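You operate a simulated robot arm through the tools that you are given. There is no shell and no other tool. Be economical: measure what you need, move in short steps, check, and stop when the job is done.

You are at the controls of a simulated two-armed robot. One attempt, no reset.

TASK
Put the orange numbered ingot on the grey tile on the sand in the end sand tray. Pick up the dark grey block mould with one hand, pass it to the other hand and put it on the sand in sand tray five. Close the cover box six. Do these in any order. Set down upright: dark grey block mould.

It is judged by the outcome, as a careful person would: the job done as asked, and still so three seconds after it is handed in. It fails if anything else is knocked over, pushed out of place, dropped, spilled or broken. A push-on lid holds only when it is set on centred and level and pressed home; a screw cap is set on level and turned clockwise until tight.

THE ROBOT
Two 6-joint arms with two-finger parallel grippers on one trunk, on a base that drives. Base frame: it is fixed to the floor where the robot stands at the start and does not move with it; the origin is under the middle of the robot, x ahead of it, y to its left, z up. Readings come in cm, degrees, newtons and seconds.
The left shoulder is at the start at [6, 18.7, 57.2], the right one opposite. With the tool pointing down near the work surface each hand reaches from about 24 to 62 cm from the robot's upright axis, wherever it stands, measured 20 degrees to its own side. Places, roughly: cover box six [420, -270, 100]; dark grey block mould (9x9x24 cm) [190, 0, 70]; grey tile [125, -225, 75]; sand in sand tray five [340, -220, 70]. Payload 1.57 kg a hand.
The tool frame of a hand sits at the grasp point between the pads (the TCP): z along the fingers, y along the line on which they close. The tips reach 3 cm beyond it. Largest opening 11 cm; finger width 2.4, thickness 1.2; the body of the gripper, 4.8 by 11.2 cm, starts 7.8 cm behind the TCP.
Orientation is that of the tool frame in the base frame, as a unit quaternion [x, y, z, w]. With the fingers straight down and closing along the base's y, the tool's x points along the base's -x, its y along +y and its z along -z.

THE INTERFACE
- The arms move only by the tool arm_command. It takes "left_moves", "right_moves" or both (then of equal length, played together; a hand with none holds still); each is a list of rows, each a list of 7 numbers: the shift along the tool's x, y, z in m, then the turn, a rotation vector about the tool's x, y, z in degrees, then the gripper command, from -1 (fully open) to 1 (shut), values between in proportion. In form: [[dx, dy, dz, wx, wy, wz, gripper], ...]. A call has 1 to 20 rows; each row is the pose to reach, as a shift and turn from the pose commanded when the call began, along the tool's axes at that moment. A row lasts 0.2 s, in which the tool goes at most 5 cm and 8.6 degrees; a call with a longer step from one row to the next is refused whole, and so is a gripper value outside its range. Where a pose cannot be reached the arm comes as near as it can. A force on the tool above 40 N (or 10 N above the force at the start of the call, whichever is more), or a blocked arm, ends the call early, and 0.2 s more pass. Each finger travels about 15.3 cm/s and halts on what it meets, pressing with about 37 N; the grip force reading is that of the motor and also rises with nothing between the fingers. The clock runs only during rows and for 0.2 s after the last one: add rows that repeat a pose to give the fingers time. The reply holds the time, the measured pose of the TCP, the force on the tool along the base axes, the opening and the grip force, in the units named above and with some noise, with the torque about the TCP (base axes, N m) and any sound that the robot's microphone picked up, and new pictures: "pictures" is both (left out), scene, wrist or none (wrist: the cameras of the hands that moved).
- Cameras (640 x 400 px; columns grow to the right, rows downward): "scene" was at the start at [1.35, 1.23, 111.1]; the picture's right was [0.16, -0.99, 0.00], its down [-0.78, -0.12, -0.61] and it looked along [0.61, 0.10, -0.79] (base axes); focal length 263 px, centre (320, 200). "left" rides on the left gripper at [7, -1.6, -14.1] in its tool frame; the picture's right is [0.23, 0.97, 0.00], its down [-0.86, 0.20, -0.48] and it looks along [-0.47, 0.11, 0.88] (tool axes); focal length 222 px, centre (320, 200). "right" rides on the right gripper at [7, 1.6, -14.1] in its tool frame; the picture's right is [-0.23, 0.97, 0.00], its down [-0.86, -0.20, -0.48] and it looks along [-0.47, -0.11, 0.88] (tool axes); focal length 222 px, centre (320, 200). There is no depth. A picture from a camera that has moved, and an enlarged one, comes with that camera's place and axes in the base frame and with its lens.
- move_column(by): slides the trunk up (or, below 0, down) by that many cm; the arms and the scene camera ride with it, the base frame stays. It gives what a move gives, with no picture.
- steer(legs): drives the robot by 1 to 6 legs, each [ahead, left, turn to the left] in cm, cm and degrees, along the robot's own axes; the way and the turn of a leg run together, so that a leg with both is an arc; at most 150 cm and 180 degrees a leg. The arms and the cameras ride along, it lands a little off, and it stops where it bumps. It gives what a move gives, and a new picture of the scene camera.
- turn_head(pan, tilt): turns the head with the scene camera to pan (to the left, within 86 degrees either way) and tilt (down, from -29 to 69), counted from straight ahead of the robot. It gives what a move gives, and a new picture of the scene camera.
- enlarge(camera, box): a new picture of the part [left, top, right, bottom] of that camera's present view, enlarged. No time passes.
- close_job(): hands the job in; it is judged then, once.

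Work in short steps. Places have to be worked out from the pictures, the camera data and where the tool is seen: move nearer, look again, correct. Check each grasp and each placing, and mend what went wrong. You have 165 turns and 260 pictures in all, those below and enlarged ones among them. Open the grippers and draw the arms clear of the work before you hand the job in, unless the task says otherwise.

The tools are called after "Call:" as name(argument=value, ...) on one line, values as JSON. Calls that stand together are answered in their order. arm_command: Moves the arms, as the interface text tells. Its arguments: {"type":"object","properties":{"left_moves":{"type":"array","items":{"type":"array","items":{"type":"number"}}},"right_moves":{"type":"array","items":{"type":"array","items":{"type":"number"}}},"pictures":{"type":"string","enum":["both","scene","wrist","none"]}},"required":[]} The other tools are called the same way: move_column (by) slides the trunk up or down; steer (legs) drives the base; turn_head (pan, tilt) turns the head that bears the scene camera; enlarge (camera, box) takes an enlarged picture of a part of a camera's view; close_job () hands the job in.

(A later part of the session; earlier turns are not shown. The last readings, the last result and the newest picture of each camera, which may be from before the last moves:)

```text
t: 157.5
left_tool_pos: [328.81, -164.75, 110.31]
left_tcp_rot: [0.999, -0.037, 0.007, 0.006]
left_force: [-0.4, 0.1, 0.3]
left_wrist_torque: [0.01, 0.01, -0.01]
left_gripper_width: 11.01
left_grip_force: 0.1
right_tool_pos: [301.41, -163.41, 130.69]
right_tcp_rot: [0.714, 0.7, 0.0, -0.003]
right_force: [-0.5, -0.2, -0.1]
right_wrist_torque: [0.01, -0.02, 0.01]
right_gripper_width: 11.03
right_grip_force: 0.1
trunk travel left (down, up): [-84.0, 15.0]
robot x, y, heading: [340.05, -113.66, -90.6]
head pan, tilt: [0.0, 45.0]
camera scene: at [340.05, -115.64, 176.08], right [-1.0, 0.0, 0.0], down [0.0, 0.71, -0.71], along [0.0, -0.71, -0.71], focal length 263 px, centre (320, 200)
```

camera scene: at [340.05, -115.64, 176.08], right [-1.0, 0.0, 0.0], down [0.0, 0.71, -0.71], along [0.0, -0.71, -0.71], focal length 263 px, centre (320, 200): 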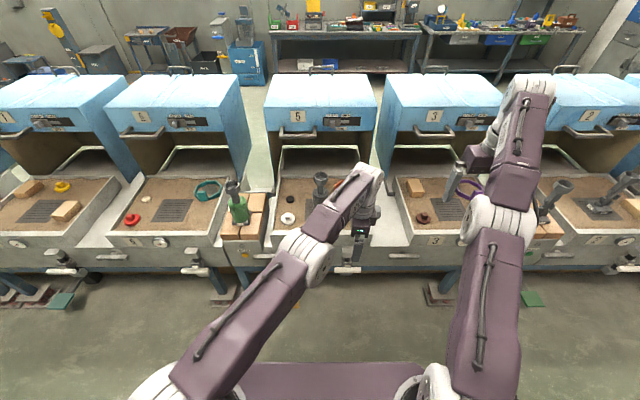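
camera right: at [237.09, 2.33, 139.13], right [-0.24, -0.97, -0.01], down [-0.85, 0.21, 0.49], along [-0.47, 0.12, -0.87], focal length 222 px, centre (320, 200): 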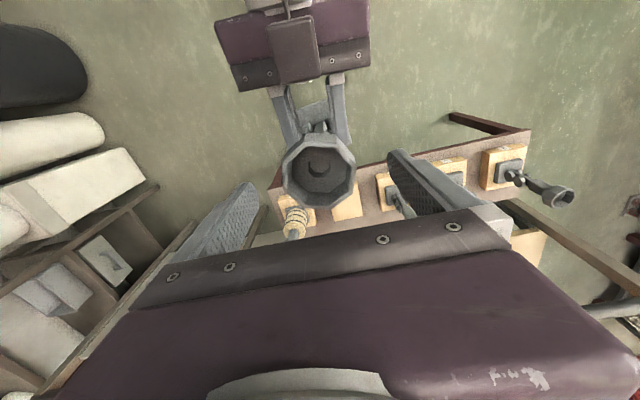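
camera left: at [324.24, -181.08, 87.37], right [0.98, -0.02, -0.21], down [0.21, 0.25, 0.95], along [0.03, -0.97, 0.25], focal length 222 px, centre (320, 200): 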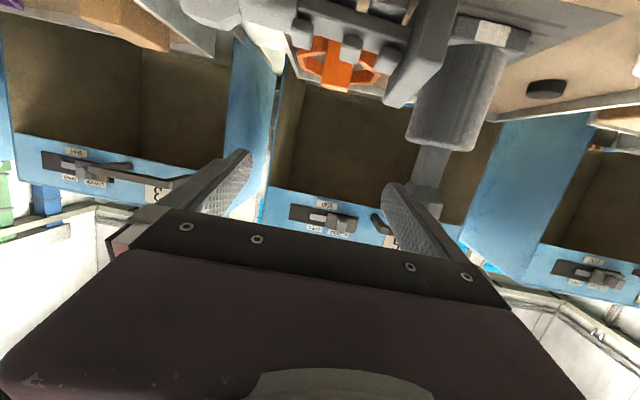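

Wrist orientation achieved (closing along y). Drive to put the left hand near the neck and lower the trunk 12.

Call:
steer(legs=[[35, -24, 0]])

Call:
move_column(by=-10)

Call:
arm_command(left_moves=[[0.03, 0.005, 0, 0, 5, 0, -1], [0.06, 0.01, 0.01, 0, 10, 0, -1], [0.09, 0.02, 0.03, 0, 15, 0, -1], [0.09, 0.02, 0.03, 0, 15, 0, -1]], pictures="both")

```text
t: 160.1
left_tool_pos: [304.83, -199.44, 110.37]
left_tcp_rot: [0.999, -0.034, 0.008, 0.007]
left_force: [-0.4, 0.1, -0.9]
left_wrist_torque: [0.0, 0.03, -0.01]
left_gripper_width: 10.99
left_grip_force: 0.1
right_tool_pos: [277.38, -198.13, 130.71]
right_tcp_rot: [0.713, 0.701, -0.001, -0.003]
right_force: [0.3, -0.3, 0.9]
right_wrist_torque: [-0.02, 0.03, 0.05]
right_gripper_width: 11.02
right_grip_force: 0.0
trunk travel left (down, up): [-84.0, 15.0]
robot x, y, heading: [315.64, -148.65, -90.1]
head pan, tilt: [0.0, 45.0]
camera scene: at [315.8, -150.26, 176.08], right [-1.0, 0.0, 0.0], down [0.0, 0.71, -0.71], along [0.0, -0.71, -0.71], focal length 263 px, centre (320, 200)
```

scene: 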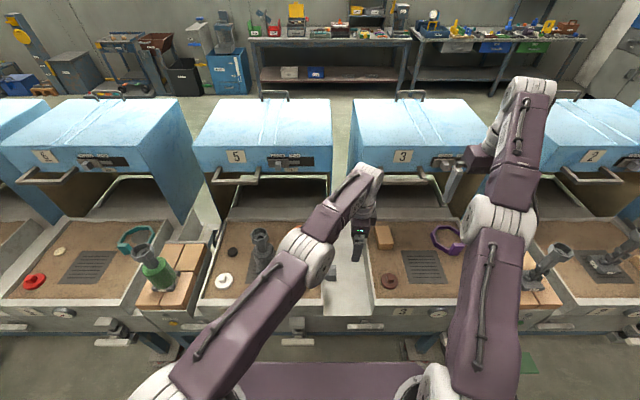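

```text
t: 161.5
left_tool_pos: [304.79, -199.46, 100.25]
left_tcp_rot: [0.999, -0.034, 0.008, 0.006]
left_force: [0.2, -0.6, -0.1]
left_wrist_torque: [-0.01, 0.02, -0.03]
left_gripper_width: 10.95
left_grip_force: 0.0
right_tool_pos: [277.3, -198.41, 120.74]
right_tcp_rot: [0.713, 0.701, 0.0, -0.004]
right_force: [0.7, -0.6, 0.2]
right_wrist_torque: [0.0, 0.01, 0.01]
right_gripper_width: 10.99
right_grip_force: 0.0
trunk travel left (down, up): [-74.0, 25.0]
robot x, y, heading: [315.97, -148.1, -89.8]
head pan, tilt: [0.0, 45.0]
```

```text
t: 162.5
left_tool_pos: [313.89, -201.57, 97.46]
left_tcp_rot: [0.99, -0.032, 0.14, 0.01]
left_force: [-0.5, -0.1, -0.1]
left_wrist_torque: [0.0, -0.01, 0.02]
left_gripper_width: 10.98
left_grip_force: 0.0
left hand out of reach, approached as far as the arm can: row 3, 4
right_tool_pos: [277.38, -198.28, 120.71]
right_tcp_rot: [0.713, 0.701, 0.0, -0.005]
right_force: [-0.1, 0.9, -1.0]
right_wrist_torque: [0.04, -0.01, 0.04]
right_gripper_width: 11.03
right_grip_force: 0.0
trunk travel left (down, up): [-74.0, 25.0]
robot x, y, heading: [315.7, -148.24, -90.0]
head pan, tilt: [0.0, 45.0]
camera scene: at [315.67, -150.37, 166.08], right [-1.0, 0.0, 0.0], down [0.0, 0.71, -0.71], along [0.0, -0.71, -0.71], focal length 263 px, centre (320, 200)
camera left: at [316.77, -200.09, 112.81], right [0.15, -0.99, 0.07], down [-0.96, -0.13, 0.23], along [-0.21, -0.11, -0.97], focal length 222 px, centre (320, 200)
```

scene: 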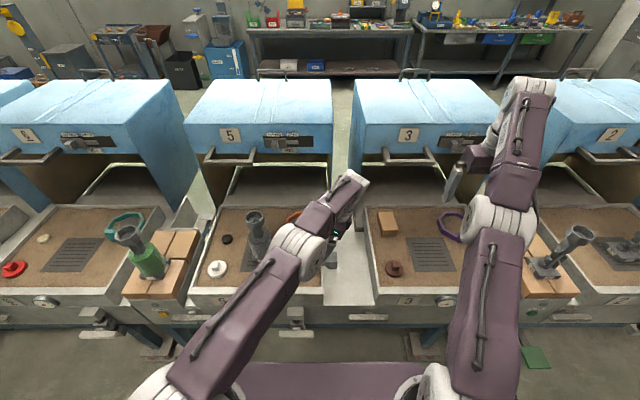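
left: 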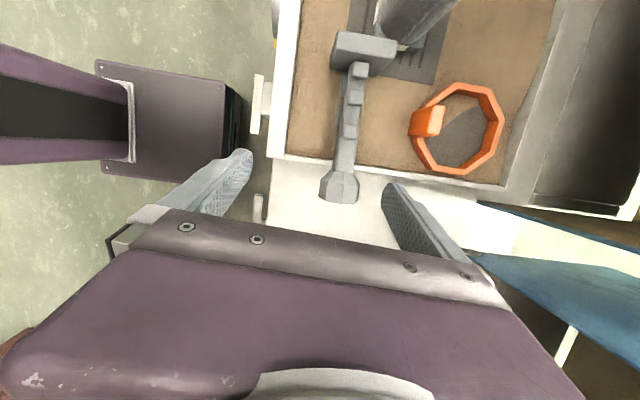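

Neck located at ≈(316.7,-207,76.4). Arm is near its reach limit, so shift the robot 12 cm right and 4 ahead first.

Call:
steer(legs=[[4, -12, 0]])

Call:
arm_command(left_moves=[[0.03, 0.005, 0.03, 0, 0, 0, -1], [0.065, 0.01, 0.06, 0, 0, 0, -1], [0.1, 0.015, 0.09, 0, 0, 0, -1], [0.11, 0.015, 0.125, 0, 0, 0, -1], [0.11, 0.015, 0.125, 0, 0, 0, -1]], pictures="wrist")

```text
t: 163.7
left_tool_pos: [301.95, -205.62, 97.44]
left_tcp_rot: [0.99, -0.031, 0.138, 0.01]
left_force: [0.4, -0.1, -0.6]
left_wrist_torque: [0.04, 0.01, 0.0]
left_gripper_width: 10.99
left_grip_force: 0.1
right_tool_pos: [265.42, -202.4, 120.78]
right_tcp_rot: [0.712, 0.703, 0.0, -0.004]
right_force: [-0.1, -0.2, 0.4]
right_wrist_torque: [-0.02, 0.04, 0.02]
right_gripper_width: 11.0
right_grip_force: 0.2
trunk travel left (down, up): [-74.0, 25.0]
robot x, y, heading: [303.66, -152.24, -89.9]
head pan, tilt: [0.0, 45.0]
camera scene: at [303.8, -154.37, 166.08], right [-1.0, 0.0, 0.0], down [0.0, 0.71, -0.71], along [0.0, -0.71, -0.71], focal length 263 px, centre (320, 200)
```

scene: 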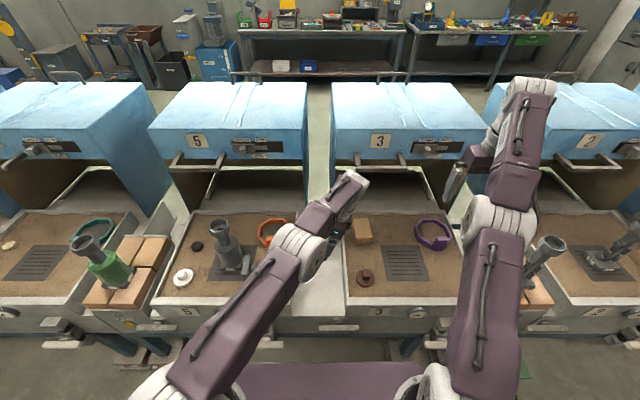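

```text
t: 164.9
left_tool_pos: [315.76, -208.24, 88.31]
left_tcp_rot: [0.99, -0.032, 0.139, 0.011]
left_force: [0.2, 0.0, -0.2]
left_wrist_torque: [-0.02, 0.0, 0.01]
left_gripper_width: 10.98
left_grip_force: 0.1
right_tool_pos: [265.2, -202.47, 120.64]
right_tcp_rot: [0.712, 0.702, 0.0, -0.004]
right_force: [0.5, -0.3, 0.5]
right_wrist_torque: [-0.01, -0.02, 0.03]
right_gripper_width: 11.01
right_grip_force: 0.0
trunk travel left (down, up): [-74.0, 25.0]
robot x, y, heading: [303.46, -152.51, -89.9]
head pan, tilt: [0.0, 45.0]
camera left: at [318.61, -206.79, 103.78], right [0.15, -0.99, 0.07], down [-0.96, -0.13, 0.23], along [-0.21, -0.11, -0.97], focal length 222 px, centre (320, 200)
```

left: 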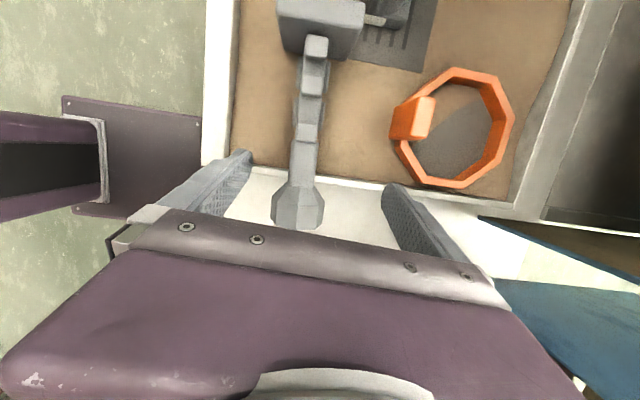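

Neck at ≈(317.2,-207.1). Descend to z≈78.3 around it.

Call:
arm_command(left_moves=[[-0.006, -0.0128, 0.03, 0, 0, 0, -1], [-0.012, -0.0128, 0.065, 0, 0, 0, -1], [-0.018, -0.0128, 0.098, 0, 0, 0, -1], [-0.018, -0.0128, 0.098, 0, 0, 0, -1]], pictures="wrist")

```text
t: 165.9
left_tool_pos: [316.97, -207.05, 78.33]
left_tcp_rot: [0.99, -0.032, 0.138, 0.01]
left_force: [-0.5, 0.2, 0.4]
left_wrist_torque: [-0.02, 0.04, -0.04]
left_gripper_width: 11.0
left_grip_force: 0.0
right_tool_pos: [265.27, -202.48, 120.73]
right_tcp_rot: [0.712, 0.702, 0.0, -0.004]
right_force: [0.1, 0.5, -0.4]
right_wrist_torque: [0.01, -0.03, 0.0]
right_gripper_width: 10.99
right_grip_force: 0.0
trunk travel left (down, up): [-74.0, 25.0]
robot x, y, heading: [303.86, -152.21, -89.9]
head pan, tilt: [0.0, 45.0]
camera left: at [319.82, -205.58, 93.72], right [0.15, -0.99, 0.07], down [-0.96, -0.13, 0.23], along [-0.21, -0.11, -0.97], focal length 222 px, centre (320, 200)
```

left: 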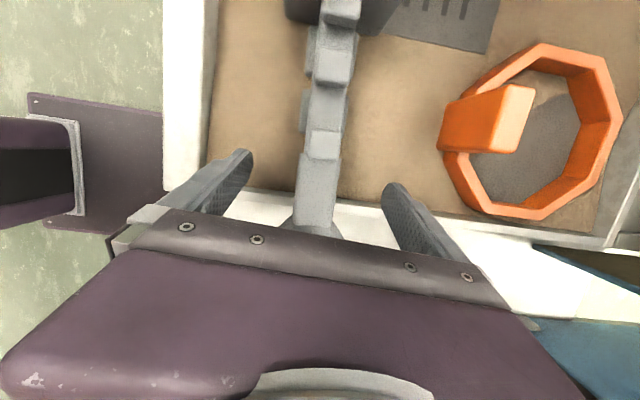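

Neck centred between the fingers. Close.

Call:
arm_command(left_moves=[[0, 0, 0, 0, 0, 0, -0.5], [0, 0, 0, 0, 0, 0, 0], [0, 0, 0, 0, 0, 0, 0.4], [0, 0, 0, 0, 0, 0, 0.6], [0, 0, 0, 0, 0, 0, 0.6]], pictures="none")

Call:
arm_command(left_moves=[[0.007, 0, -0.024, 0, 0, 0, 0.6], [0.014, 0, -0.05, 0, 0, 0, 0.6], [0.025, 0, -0.09, 0, 0, 0, 0.6], [0.035, 0, -0.13, 0, 0, 0, 0.6], [0.035, 0, -0.13, 0, 0, 0, 0.6]], pictures="both")

```text
t: 167.1
left_tool_pos: [316.8, -207.02, 78.44]
left_tcp_rot: [0.99, -0.032, 0.138, 0.011]
left_force: [0.1, 1.9, 3.2]
left_wrist_torque: [0.14, -0.32, 0.42]
left_gripper_width: 3.57
left_grip_force: 37.1
right_tool_pos: [265.33, -202.41, 120.75]
right_tcp_rot: [0.712, 0.702, -0.001, -0.003]
right_force: [0.6, -0.5, 0.4]
right_wrist_torque: [-0.02, 0.01, -0.01]
right_gripper_width: 10.98
right_grip_force: 0.1
trunk travel left (down, up): [-74.0, 25.0]
robot x, y, heading: [303.88, -152.51, -89.9]
head pan, tilt: [0.0, 45.0]
```

```text
t: 168.3
left_tool_pos: [316.59, -206.97, 91.98]
left_tcp_rot: [0.99, -0.032, 0.137, 0.01]
left_force: [-0.2, 0.4, -4.9]
left_wrist_torque: [0.04, 0.32, 0.01]
left_gripper_width: 3.48
left_grip_force: 37.1
right_tool_pos: [265.42, -202.5, 120.56]
right_tcp_rot: [0.712, 0.702, -0.001, -0.004]
right_force: [1.0, -1.2, 0.2]
right_wrist_torque: [0.04, 0.03, -0.03]
right_gripper_width: 11.01
right_grip_force: 0.1
trunk travel left (down, up): [-74.0, 25.0]
robot x, y, heading: [303.93, -152.48, -89.9]
head pan, tilt: [0.0, 45.0]
camera scene: at [303.67, -154.57, 166.07], right [-1.0, 0.0, 0.0], down [0.0, 0.71, -0.71], along [0.0, -0.71, -0.71], focal length 263 px, centre (320, 200)
camera left: at [319.54, -205.45, 107.35], right [0.15, -0.99, 0.07], down [-0.96, -0.13, 0.23], along [-0.22, -0.1, -0.97], focal length 222 px, centre (320, 200)
```

scene: 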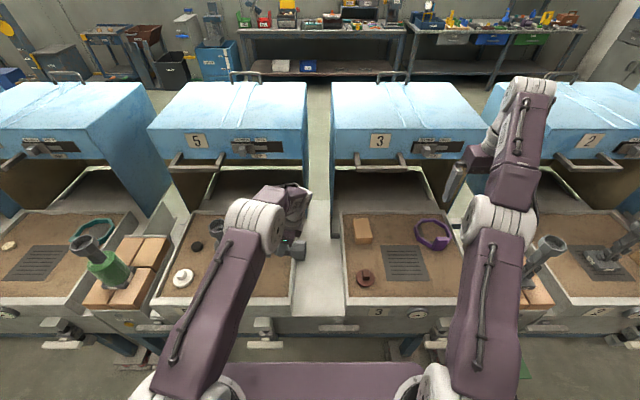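
left: 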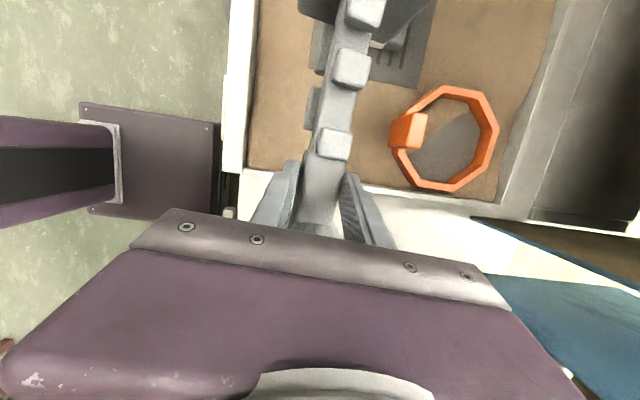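

Lifted (4.9 N, CoM toward base side as expected). Back the robot off 35 cm and raise the trunk before turning the mould upright.

Call:
steer(legs=[[-35, 0, 0]])

Call:
arm_command(left_moves=[[0, 0, -0.04, 0, 0, -8, 0.6], [0, 0, -0.08, 0, 0, -16, 0.6], [0, 0, -0.1, 0, 0, -24, 0.6], [0, 0, -0.1, 0, 0, -32, 0.6], [0, 0, -0.1, 0, 0, -40, 0.6], [0, 0, -0.1, 0, 0, -48, 0.6], [0, 0, -0.1, 0, 0, -56, 0.6], [0, 0, -0.1, 0, 0, -64, 0.6], [0, 0, -0.1, 0, 0, -72, 0.6], [0, 0, -0.1, 0, 0, -80, 0.6], [0, 0, -0.1, 0, 0, -86, 0.6]], pictures="both")

```text
t: 170.6
left_tool_pos: [316.7, -171.93, 91.9]
left_tcp_rot: [0.99, -0.031, 0.137, 0.01]
left_force: [-0.1, -0.5, -3.8]
left_wrist_torque: [0.02, 0.33, -0.02]
left_gripper_width: 3.46
left_grip_force: 37.0
right_tool_pos: [265.52, -167.69, 120.55]
right_tcp_rot: [0.71, 0.704, 0.0, -0.005]
right_force: [-0.1, -1.2, 0.4]
right_wrist_torque: [0.01, -0.01, -0.01]
right_gripper_width: 10.99
right_grip_force: 0.0
trunk travel left (down, up): [-74.0, 25.0]
robot x, y, heading: [303.61, -117.52, -89.5]
head pan, tilt: [0.0, 45.0]
camera scene: at [303.54, -119.65, 166.07], right [-1.0, -0.01, 0.0], down [0.0, 0.71, -0.71], along [0.0, -0.71, -0.71], focal length 263 px, centre (320, 200)
```

scene: 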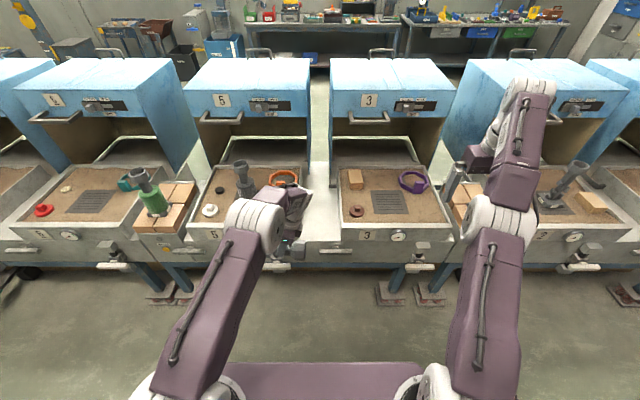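

```text
t: 173.0
left_tool_pos: [314.0, -171.62, 101.65]
left_tcp_rot: [0.744, 0.654, 0.094, 0.102]
left_force: [-0.3, 0.2, -3.4]
left_wrist_torque: [-0.28, 0.12, -0.03]
left_gripper_width: 3.45
left_grip_force: 36.8
right_tool_pos: [265.38, -167.58, 120.65]
right_tcp_rot: [0.71, 0.704, 0.0, -0.003]
right_force: [0.3, 0.2, 0.4]
right_wrist_torque: [0.0, -0.02, 0.0]
right_gripper_width: 10.98
right_grip_force: 0.1
trunk travel left (down, up): [-74.0, 25.0]
robot x, y, heading: [303.77, -117.63, -89.9]
head pan, tilt: [0.0, 45.0]
camera scene: at [303.54, -119.52, 166.08], right [-1.0, -0.01, 0.0], down [0.0, 0.71, -0.71], along [0.0, -0.71, -0.71], focal length 263 px, centre (320, 200)
camera left: at [309.44, -164.26, 114.65], right [0.96, 0.1, 0.27], down [-0.05, -0.86, 0.51], along [0.28, -0.5, -0.82], focal length 222 px, centre (320, 200)
```

scene: 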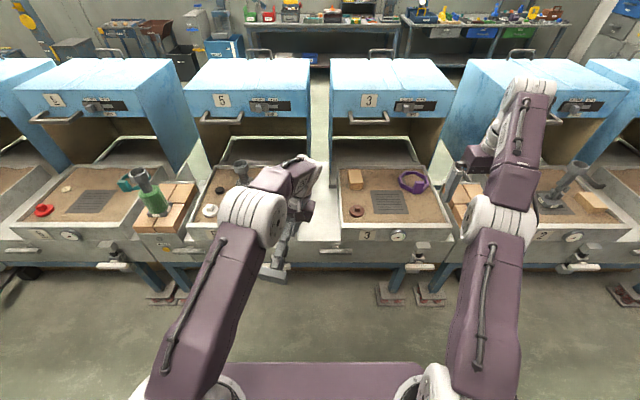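
left: 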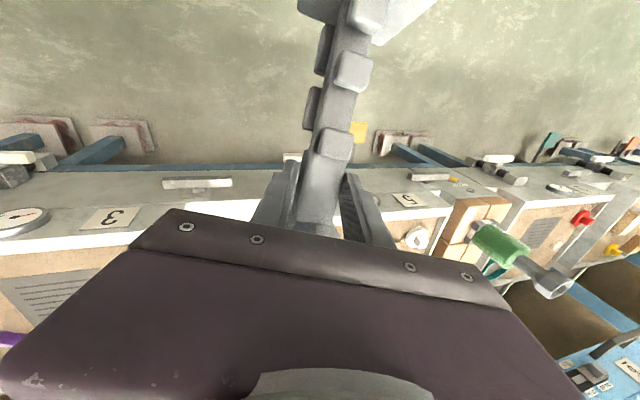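

Funnel now points forward. Rotate the tool up so the mould becomes upright (computed rotation), extending forward to stay in reach.

Call:
arm_command(left_moves=[[-0.0135, 0.001, -0.0045, 0.71, -8.1, -1.47, 0.6], [-0.027, 0.002, -0.009, 1.42, -16.2, -2.93, 0.6], [-0.04, 0.003, -0.0135, 2.13, -24.3, -4.4, 0.6], [-0.054, 0.004, -0.018, 2.84, -32.4, -5.87, 0.6], [-0.067, 0.004, -0.0225, 3.56, -40.5, -7.33, 0.6], [-0.081, 0.005, -0.027, 4.27, -48.6, -8.8, 0.6], [-0.094, 0.006, -0.031, 4.98, -56.7, -10.27, 0.6], [-0.108, 0.007, -0.036, 5.69, -64.8, -11.73, 0.6], [-0.121, 0.007, -0.04, 6.4, -72.9, -13.2, 0.6], [-0.121, 0.007, -0.04, 6.4, -72.9, -13.2, 0.6]], pictures="both")

Call:
enlarge(camera="right", box=[0, 0, 640, 400])

```text
t: 175.2
left_tool_pos: [311.99, -183.51, 105.48]
left_tcp_rot: [0.584, 0.544, -0.412, 0.439]
left_force: [0.5, -0.7, -3.6]
left_wrist_torque: [0.1, -0.02, -0.03]
left_gripper_width: 3.45
left_grip_force: 37.3
right_tool_pos: [265.45, -167.49, 120.64]
right_tcp_rot: [0.711, 0.704, 0.0, -0.004]
right_force: [0.3, 0.4, -0.4]
right_wrist_torque: [-0.04, 0.04, -0.03]
right_gripper_width: 11.02
right_grip_force: 0.0
trunk travel left (down, up): [-74.0, 25.0]
robot x, y, heading: [303.56, -117.4, -89.3]
head pan, tilt: [0.0, 45.0]
camera scene: at [303.52, -119.5, 166.08], right [-1.0, -0.01, 0.0], down [0.0, 0.71, -0.71], along [0.0, -0.71, -0.71], focal length 263 px, centre (320, 200)
camera left: at [310.85, -168.12, 102.49], right [0.99, 0.04, -0.16], down [0.14, 0.22, 0.96], along [0.07, -0.97, 0.21], focal length 222 px, centre (320, 200)
```

scene: 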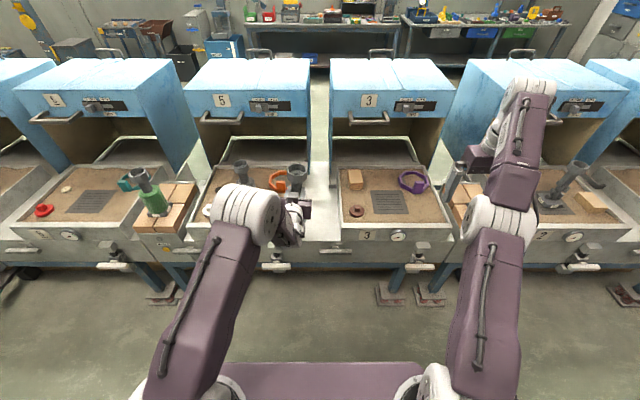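
left: 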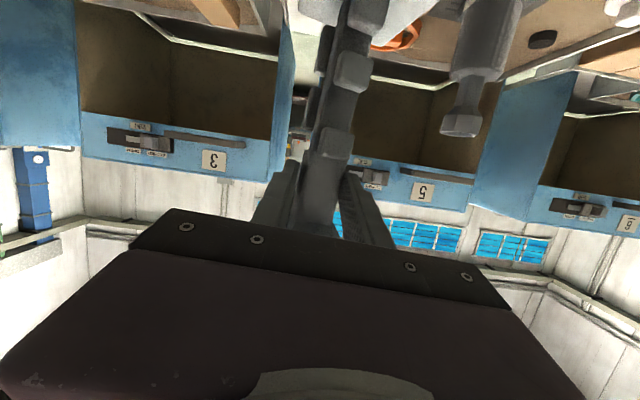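

```text
1.00 times, centred on (320, 200) of right
camera zoom: at [267.2, -160.69, 134.8], right [0.97, -0.24, -0.01], down [-0.21, -0.86, 0.48], along [-0.12, -0.46, -0.88], focal length 222 px, centre (320, 200)
```

zoom: 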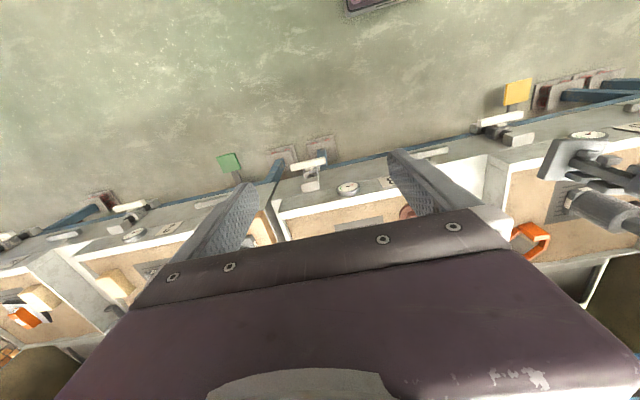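

Laterally it's plumb in the left camera. Enlarge the scene to check fore-aft tilt.

Call:
enlarge(camera="scene", box=[200, 150, 340, 290])

Call:
enlarge(camera="right", box=[480, 60, 640, 260])

```text
2.86 times, centred on (270, 220) of scene
camera zoom: at [303.52, -119.5, 166.08], right [-1.0, -0.01, 0.0], down [0.0, 0.71, -0.71], along [0.0, -0.71, -0.71], focal length 752 px, centre (463, 143)
```

zoom: 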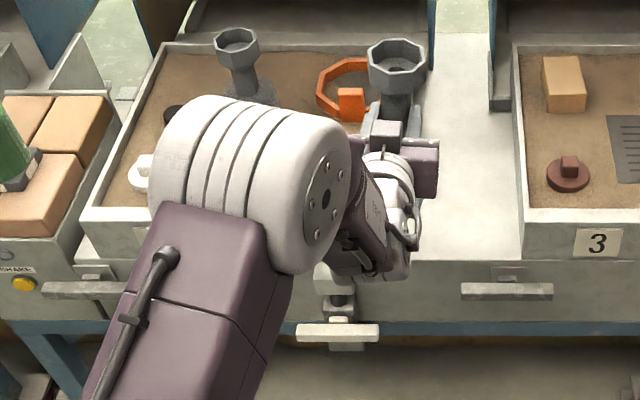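

```text
2.00 times, centred on (560, 160) of right
camera zoom: at [267.2, -160.69, 134.8], right [0.97, -0.24, -0.01], down [-0.21, -0.86, 0.48], along [-0.12, -0.46, -0.88], focal length 444 px, centre (-160, 280)
```

zoom: 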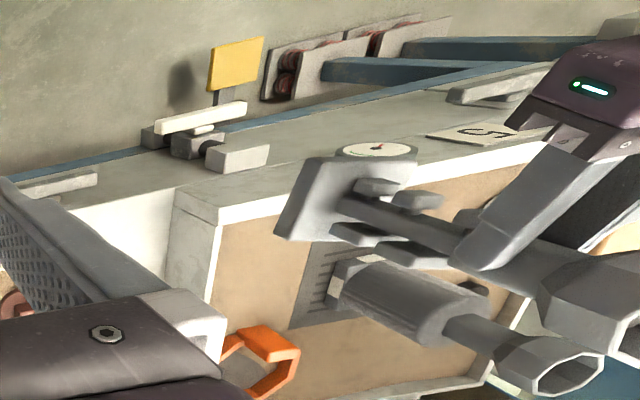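

Lateral is plumb; any fore-aft tilt can settle when pressed down (grip pivots about the closing axis). Drive so the mould is over (324,-208.5) while keeping this comfortable arm pose.

Call:
steer(legs=[[23, 12, 0]])

Call:
move_column(by=-13)

Call:
turn_head(pan=8, tilt=50)

Call:
enlarge(camera="scene", box=[220, 120, 400, 260])

Call:
enlarge(camera="right", box=[480, 40, 640, 240])

```text
t: 177.1
left_tool_pos: [324.16, -206.14, 105.52]
left_tcp_rot: [0.583, 0.546, -0.41, 0.44]
left_force: [0.9, -0.2, -3.5]
left_wrist_torque: [0.16, 0.02, 0.03]
left_gripper_width: 3.47
left_grip_force: 36.8
right_tool_pos: [277.5, -190.33, 120.72]
right_tcp_rot: [0.71, 0.704, 0.0, -0.003]
right_force: [0.1, 0.4, 0.8]
right_wrist_torque: [0.0, -0.01, -0.02]
right_gripper_width: 10.98
right_grip_force: 0.0
trunk travel left (down, up): [-74.0, 25.0]
robot x, y, heading: [315.46, -139.99, -89.4]
head pan, tilt: [0.0, 45.0]
camera scene: at [315.47, -142.06, 166.08], right [-1.0, -0.01, 0.0], down [-0.01, 0.71, -0.71], along [0.01, -0.71, -0.71], focal length 263 px, centre (320, 200)
```

scene: 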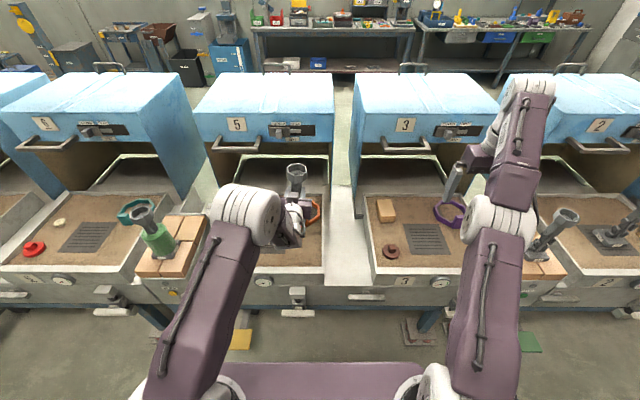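

```text
t: 178.6
left_tool_pos: [324.14, -206.14, 92.49]
left_tcp_rot: [0.584, 0.546, -0.411, 0.439]
left_force: [0.2, 0.4, -4.3]
left_wrist_torque: [0.12, 0.05, 0.02]
left_gripper_width: 3.47
left_grip_force: 37.4
right_tool_pos: [277.47, -190.4, 107.71]
right_tcp_rot: [0.709, 0.705, 0.001, -0.004]
right_force: [-0.1, 0.6, -0.6]
right_wrist_torque: [-0.01, 0.02, -0.02]
right_gripper_width: 11.0
right_grip_force: 0.1
trunk travel left (down, up): [-61.0, 38.0]
robot x, y, heading: [315.76, -139.98, -89.6]
head pan, tilt: [0.0, 45.0]
```

```text
t: 179.3
left_tool_pos: [324.25, -206.26, 92.41]
left_tcp_rot: [0.583, 0.546, -0.41, 0.44]
left_force: [-0.6, -0.3, -4.2]
left_wrist_torque: [0.17, 0.02, -0.01]
left_gripper_width: 3.44
left_grip_force: 36.4
right_tool_pos: [277.52, -190.41, 107.67]
right_tcp_rot: [0.71, 0.704, 0.0, -0.004]
right_force: [0.6, 0.5, -0.1]
right_wrist_torque: [0.03, 0.0, 0.0]
right_gripper_width: 10.98
right_grip_force: 0.0
trunk travel left (down, up): [-61.0, 38.0]
robot x, y, heading: [315.3, -140.09, -89.5]
head pan, tilt: [8.0, 50.0]
camera scene: at [316.59, -141.67, 152.39], right [-0.99, -0.15, 0.0], down [-0.11, 0.76, -0.64], along [0.09, -0.64, -0.77], focal length 263 px, centre (320, 200)
```

scene: 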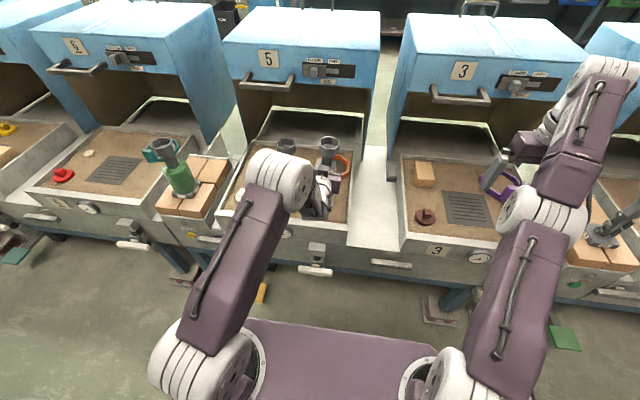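

```text
2.86 times, centred on (310, 190) of scene
camera zoom: at [316.59, -141.67, 152.39], right [-0.99, -0.15, 0.0], down [-0.11, 0.76, -0.64], along [0.09, -0.64, -0.77], focal length 752 px, centre (349, 229)
```

zoom: 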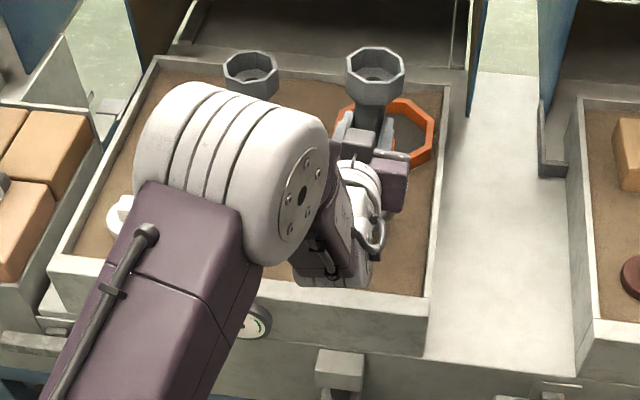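

```text
2.00 times, centred on (560, 140) of right
camera zoom: at [279.35, -183.5, 121.78], right [0.97, -0.23, -0.01], down [-0.2, -0.86, 0.47], along [-0.12, -0.46, -0.88], focal length 444 px, centre (-160, 320)
```

zoom: 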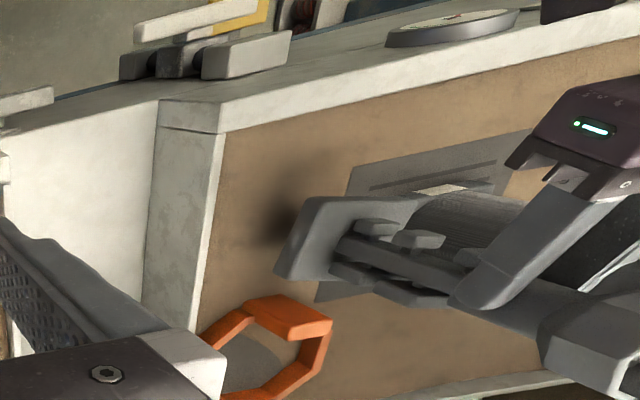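

Base centre ≈(324.1,-209.0), funnel top ≈(323.2,-208.7): plumb. Lower 4 cm by trunk, then inch down.

Call:
move_column(by=-4)

Call:
arm_command(left_moves=[[0.004, 0, 0.001, 0, 0, 0, 0.6], [0.008, 0, 0.002, 0, 0, 0, 0.6], [0.011, 0, 0.003, 0, 0, 0, 0.6], [0.011, 0, 0.003, 0, 0, 0, 0.6]], pictures="none")

Call:
enlarge(camera="right", box=[480, 40, 640, 240])

```text
t: 180.2
left_tool_pos: [324.31, -206.17, 88.44]
left_tcp_rot: [0.584, 0.546, -0.411, 0.44]
left_force: [0.1, -0.5, -3.1]
left_wrist_torque: [0.1, 0.02, -0.01]
left_gripper_width: 3.45
left_grip_force: 37.2
right_tool_pos: [277.63, -190.45, 103.64]
right_tcp_rot: [0.709, 0.705, 0.0, -0.004]
right_force: [0.2, 0.7, 0.4]
right_wrist_torque: [0.01, -0.02, -0.02]
right_gripper_width: 10.98
right_grip_force: 0.1
trunk travel left (down, up): [-57.0, 42.0]
robot x, y, heading: [315.16, -139.84, -89.6]
head pan, tilt: [8.0, 50.0]
```

```text
t: 181.2
left_tool_pos: [324.3, -206.09, 87.82]
left_tcp_rot: [0.582, 0.544, -0.414, 0.441]
left_force: [0.8, -1.2, 13.2]
left_wrist_torque: [0.08, 0.33, 0.04]
left_gripper_width: 3.44
left_grip_force: 36.4
right_tool_pos: [277.47, -190.21, 103.79]
right_tcp_rot: [0.71, 0.704, -0.001, -0.002]
right_force: [0.4, -0.2, 0.0]
right_wrist_torque: [0.01, 0.0, -0.03]
right_gripper_width: 11.01
right_grip_force: 0.0
trunk travel left (down, up): [-57.0, 42.0]
robot x, y, heading: [315.63, -140.11, -89.5]
head pan, tilt: [8.0, 50.0]
```

```text
2.00 times, centred on (560, 140) of right
camera zoom: at [279.34, -183.27, 117.89], right [0.97, -0.23, -0.01], down [-0.2, -0.86, 0.48], along [-0.12, -0.46, -0.88], focal length 444 px, centre (-160, 320)
```

zoom: 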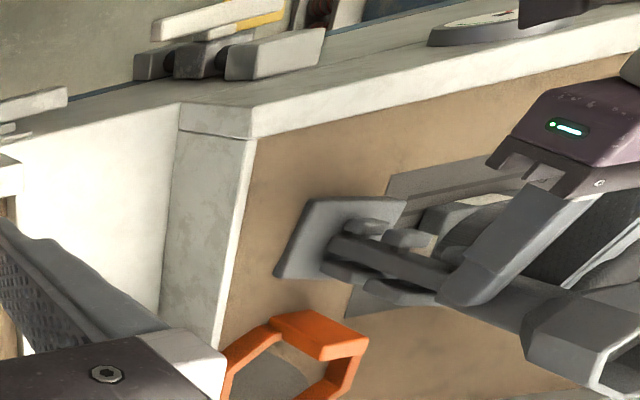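

Base is flat on the sand (13 N). Ease off 2 mm, then open in small steps and observe.

Call:
arm_command(left_moves=[[-0.006, 0, -0.0015, 0, 0, 0, 0.6], [-0.006, 0, -0.0015, 0, 0, 0, 0.6]], pictures="none")

Call:
arm_command(left_moves=[[0, 0, 0, 0, 0, 0, 0.35], [0, 0, 0, 0, 0, 0, 0.3], [0, 0, 0, 0, 0, 0, 0.25], [0, 0, 0, 0, 0, 0, 0.2], [0, 0, 0, 0, 0, 0, 0.2]], pictures="wrist")

Call:
enlarge(camera="right", box=[480, 40, 640, 240])

```text
t: 181.8
left_tool_pos: [324.42, -206.28, 87.7]
left_tcp_rot: [0.585, 0.546, -0.409, 0.439]
left_force: [0.1, 1.2, -2.3]
left_wrist_torque: [0.16, 0.08, -0.05]
left_gripper_width: 3.45
left_grip_force: 37.0
right_tool_pos: [277.56, -190.39, 103.77]
right_tcp_rot: [0.71, 0.704, 0.0, -0.003]
right_force: [-0.5, -0.4, -0.5]
right_wrist_torque: [0.02, 0.01, -0.03]
right_gripper_width: 11.0
right_grip_force: 0.0
trunk travel left (down, up): [-57.0, 42.0]
robot x, y, heading: [315.47, -139.83, -89.2]
head pan, tilt: [8.0, 50.0]
```

```text
t: 183.0
left_tool_pos: [324.36, -206.27, 88.01]
left_tcp_rot: [0.583, 0.546, -0.411, 0.44]
left_force: [0.0, -0.1, -0.4]
left_wrist_torque: [0.05, -0.01, 0.02]
left_gripper_width: 4.47
left_grip_force: 0.5
right_tool_pos: [277.45, -190.42, 103.74]
right_tcp_rot: [0.71, 0.705, 0.001, -0.003]
right_force: [0.0, 0.4, 0.5]
right_wrist_torque: [-0.03, 0.01, 0.02]
right_gripper_width: 10.98
right_grip_force: 0.0
trunk travel left (down, up): [-57.0, 42.0]
robot x, y, heading: [315.56, -140.29, -89.2]
head pan, tilt: [8.0, 50.0]
camera left: at [323.11, -190.77, 84.99], right [0.99, 0.05, -0.15], down [0.14, 0.22, 0.97], along [0.08, -0.97, 0.21], focal length 222 px, centre (320, 200)
```

left: 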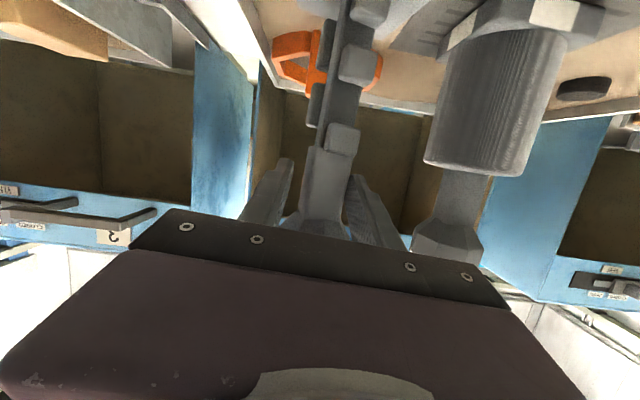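

```text
2.00 times, centred on (560, 140) of right
camera zoom: at [279.36, -183.43, 117.81], right [0.97, -0.23, -0.01], down [-0.2, -0.86, 0.48], along [-0.12, -0.46, -0.88], focal length 444 px, centre (-160, 320)
```

zoom: 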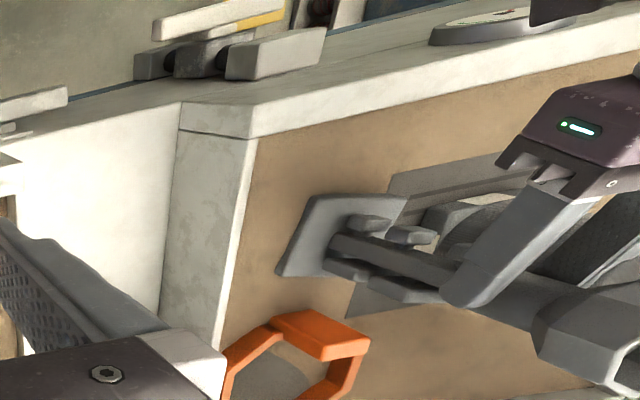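

Looks upright. Open further gradually and watch.

Call:
arm_command(left_moves=[[0, 0, 0, 0, 0, 0, 0.1], [0, 0, 0, 0, 0, 0, 0.0], [0, 0, 0, 0, 0, 0, -0.1], [0, 0, 0, 0, 0, 0, -0.2], [0, 0, 0, 0, 0, 0, -0.2]], pictures="both")

Call:
enlarge(camera="right", box=[480, 40, 640, 240])

```text
t: 184.2
left_tool_pos: [324.28, -206.13, 87.94]
left_tcp_rot: [0.583, 0.545, -0.411, 0.44]
left_force: [-0.2, 0.2, -0.2]
left_wrist_torque: [-0.01, -0.02, 0.01]
left_gripper_width: 6.61
left_grip_force: 0.1
right_tool_pos: [277.49, -190.31, 103.62]
right_tcp_rot: [0.709, 0.705, 0.0, -0.004]
right_force: [0.6, 0.4, 0.4]
right_wrist_torque: [0.01, 0.0, 0.0]
right_gripper_width: 10.98
right_grip_force: 0.0
trunk travel left (down, up): [-57.0, 42.0]
robot x, y, heading: [315.35, -140.18, -89.3]
head pan, tilt: [8.0, 50.0]
camera scene: at [316.58, -141.58, 148.39], right [-0.99, -0.15, 0.0], down [-0.11, 0.76, -0.64], along [0.1, -0.64, -0.77], focal length 263 px, centre (320, 200)
camera left: at [323.09, -190.77, 84.99], right [0.99, 0.05, -0.15], down [0.14, 0.22, 0.97], along [0.08, -0.97, 0.21], focal length 222 px, centre (320, 200)
```

scene: 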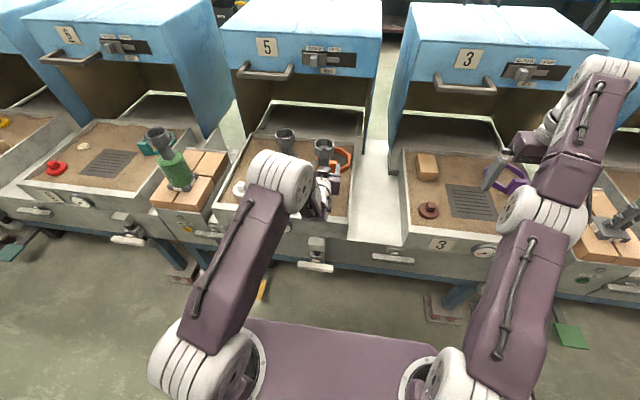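
left: 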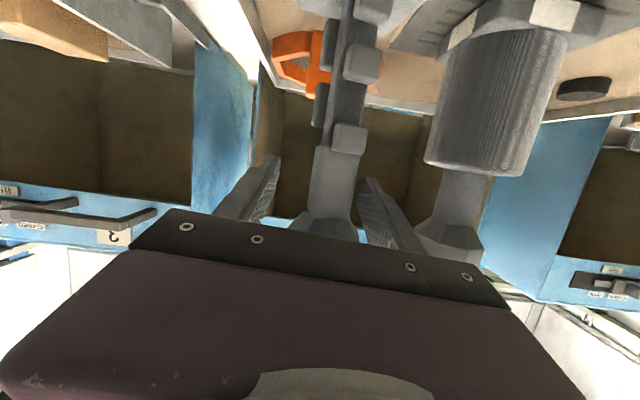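

```text
2.00 times, centred on (560, 140) of right
camera zoom: at [279.34, -183.43, 117.81], right [0.97, -0.23, -0.01], down [-0.2, -0.86, 0.48], along [-0.12, -0.46, -0.88], focal length 444 px, centre (-160, 320)
```

zoom: 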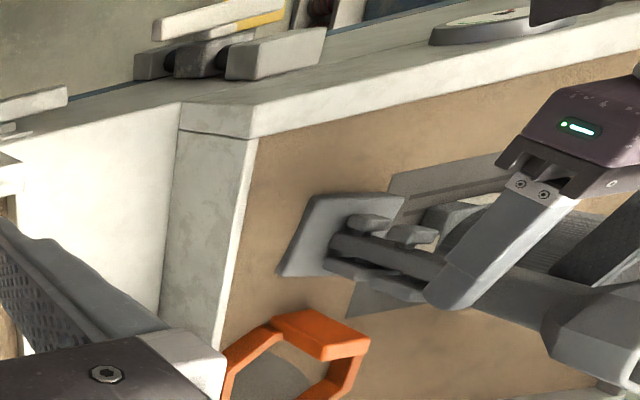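

It stands free between the fingers. Centre the hand 8 mm, open fully, then back out using the base (straight line) rather than the arm.

Call:
arm_command(left_moves=[[0, 0.004, 0, 0, 0, 0, -0.5], [0, 0.008, 0, 0, 0, 0, -0.8], [0, 0.008, 0, 0, 0, 0, -1], [0, 0.008, 0, 0, 0, 0, -1]], pictures="wrist")

```text
t: 185.2
left_tool_pos: [325.17, -206.05, 88.05]
left_tcp_rot: [0.584, 0.545, -0.411, 0.439]
left_force: [0.1, 0.1, -0.3]
left_wrist_torque: [0.0, -0.03, 0.0]
left_gripper_width: 11.01
left_grip_force: 0.0
right_tool_pos: [277.47, -190.36, 103.7]
right_tcp_rot: [0.71, 0.704, 0.001, -0.004]
right_force: [-0.2, 0.7, -0.4]
right_wrist_torque: [0.01, 0.03, -0.03]
right_gripper_width: 10.98
right_grip_force: 0.1
trunk travel left (down, up): [-57.0, 42.0]
robot x, y, heading: [315.73, -139.76, -89.6]
head pan, tilt: [8.0, 50.0]
camera left: at [323.92, -190.71, 85.03], right [0.99, 0.05, -0.15], down [0.14, 0.22, 0.97], along [0.08, -0.97, 0.21], focal length 222 px, centre (320, 200)
```

left: 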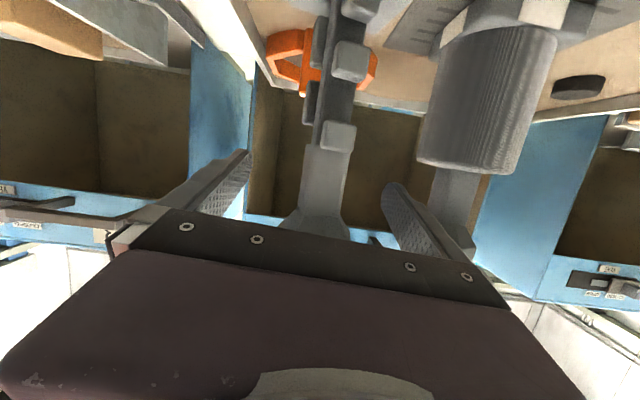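

Free and upright. Back the base out 18 cm.

Call:
steer(legs=[[-18, 0, 0]])

Call:
enlarge(camera="scene", box=[220, 110, 420, 260])

```text
t: 186.7
left_tool_pos: [324.93, -187.97, 88.08]
left_tcp_rot: [0.583, 0.546, -0.41, 0.441]
left_force: [0.3, 0.0, -0.4]
left_wrist_torque: [0.03, 0.01, 0.0]
left_gripper_width: 11.0
left_grip_force: 0.1
right_tool_pos: [277.32, -172.07, 103.58]
right_tcp_rot: [0.71, 0.705, 0.0, -0.003]
right_force: [0.4, 1.5, -0.3]
right_wrist_torque: [-0.03, 0.0, 0.03]
right_gripper_width: 11.02
right_grip_force: 0.0
trunk travel left (down, up): [-57.0, 42.0]
robot x, y, heading: [315.01, -122.05, -89.2]
head pan, tilt: [8.0, 50.0]
camera scene: at [316.42, -123.32, 148.39], right [-0.99, -0.15, 0.0], down [-0.11, 0.76, -0.64], along [0.09, -0.64, -0.77], focal length 263 px, centre (320, 200)
```

scene: 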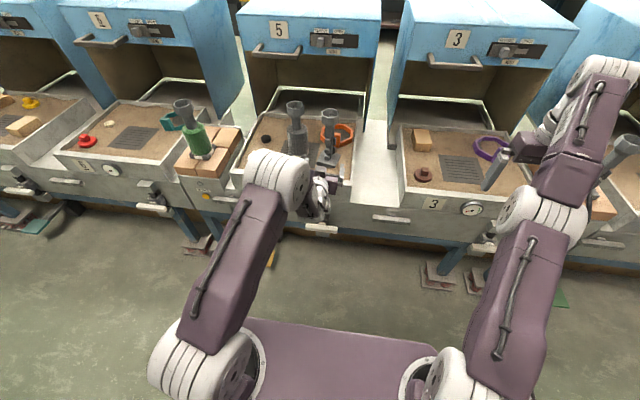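

```text
2.67 times, centred on (320, 185) of scene
camera zoom: at [316.42, -123.32, 148.39], right [-0.99, -0.15, 0.0], down [-0.11, 0.76, -0.64], along [0.09, -0.64, -0.77], focal length 702 px, centre (320, 240)
```

zoom: 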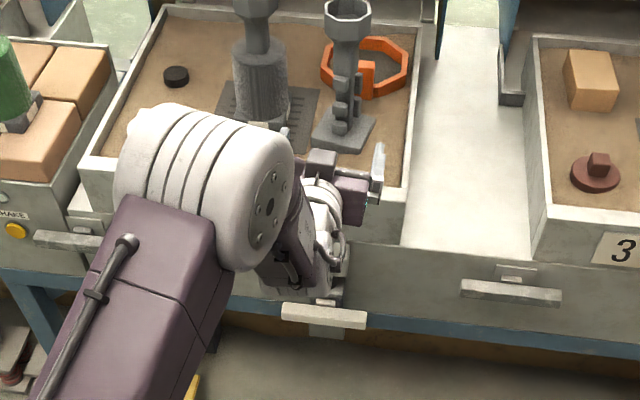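

The mould stands upright on the sand; neighbours are undisturbed. Next, box six: back off and strafe left to x≈415, then look.

Call:
steer(legs=[[-12, 0, 0], [0, 98, 0]])

Call:
turn_head(pan=0, tilt=30)

Call:
enlarge(camera="scene", box=[200, 100, 440, 260])

```text
t: 192.7
left_tool_pos: [424.56, -174.25, 87.98]
left_tcp_rot: [0.58, 0.55, -0.408, 0.442]
left_force: [0.8, 0.8, 0.0]
left_wrist_torque: [0.02, -0.01, 0.0]
left_gripper_width: 11.01
left_grip_force: 0.0
right_tool_pos: [376.88, -159.14, 103.72]
right_tcp_rot: [0.706, 0.709, 0.0, -0.003]
right_force: [0.5, -1.0, 0.4]
right_wrist_torque: [0.03, 0.05, 0.01]
right_gripper_width: 10.98
right_grip_force: 0.0
trunk travel left (down, up): [-57.0, 42.0]
robot x, y, heading: [414.18, -108.23, -88.9]
head pan, tilt: [8.0, 50.0]
camera scene: at [415.32, -109.9, 148.39], right [-0.99, -0.16, 0.0], down [-0.12, 0.76, -0.64], along [0.1, -0.63, -0.77], focal length 263 px, centre (320, 200)
```

scene: 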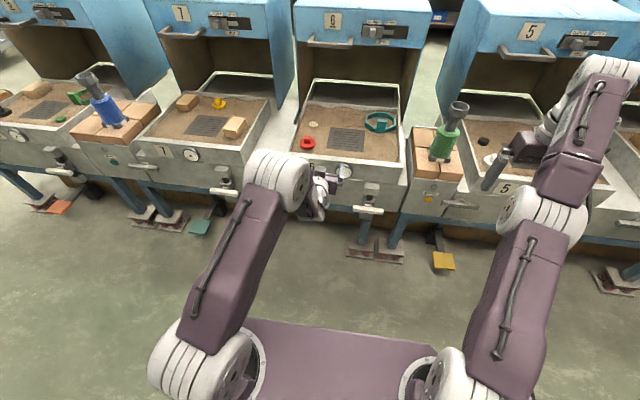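

```text
t: 193.5
left_tool_pos: [424.56, -174.33, 88.07]
left_tcp_rot: [0.58, 0.549, -0.407, 0.443]
left_force: [0.1, 1.0, 0.4]
left_wrist_torque: [-0.01, -0.01, 0.02]
left_gripper_width: 10.99
left_grip_force: 0.0
right_tool_pos: [376.77, -159.15, 103.72]
right_tcp_rot: [0.705, 0.709, 0.0, -0.004]
right_force: [0.1, 0.3, -0.7]
right_wrist_torque: [0.01, 0.0, 0.01]
right_gripper_width: 10.99
right_grip_force: 0.1
trunk travel left (down, up): [-57.0, 42.0]
robot x, y, heading: [414.29, -108.51, -89.0]
head pan, tilt: [0.0, 30.0]
camera scene: at [414.25, -111.34, 151.33], right [-1.0, -0.02, 0.0], down [-0.01, 0.5, -0.87], along [0.02, -0.87, -0.5], focal length 263 px, centre (320, 200)
```

scene: 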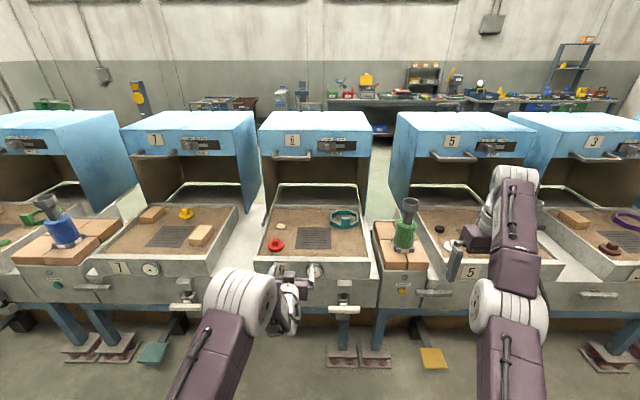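

```text
2.50 times, centred on (320, 180) of scene
camera zoom: at [414.25, -111.34, 151.33], right [-1.0, -0.02, 0.0], down [-0.01, 0.5, -0.87], along [0.02, -0.87, -0.5], focal length 658 px, centre (320, 250)
```

zoom: 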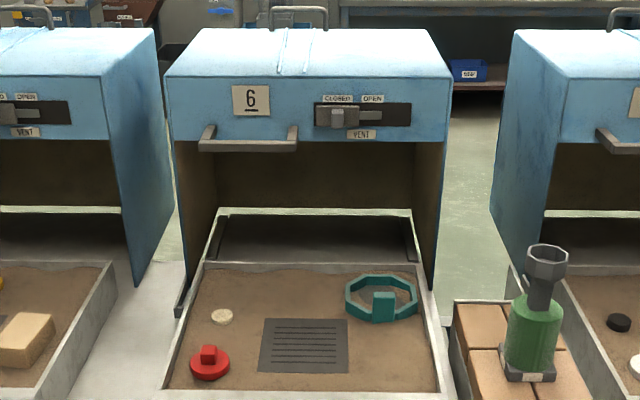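

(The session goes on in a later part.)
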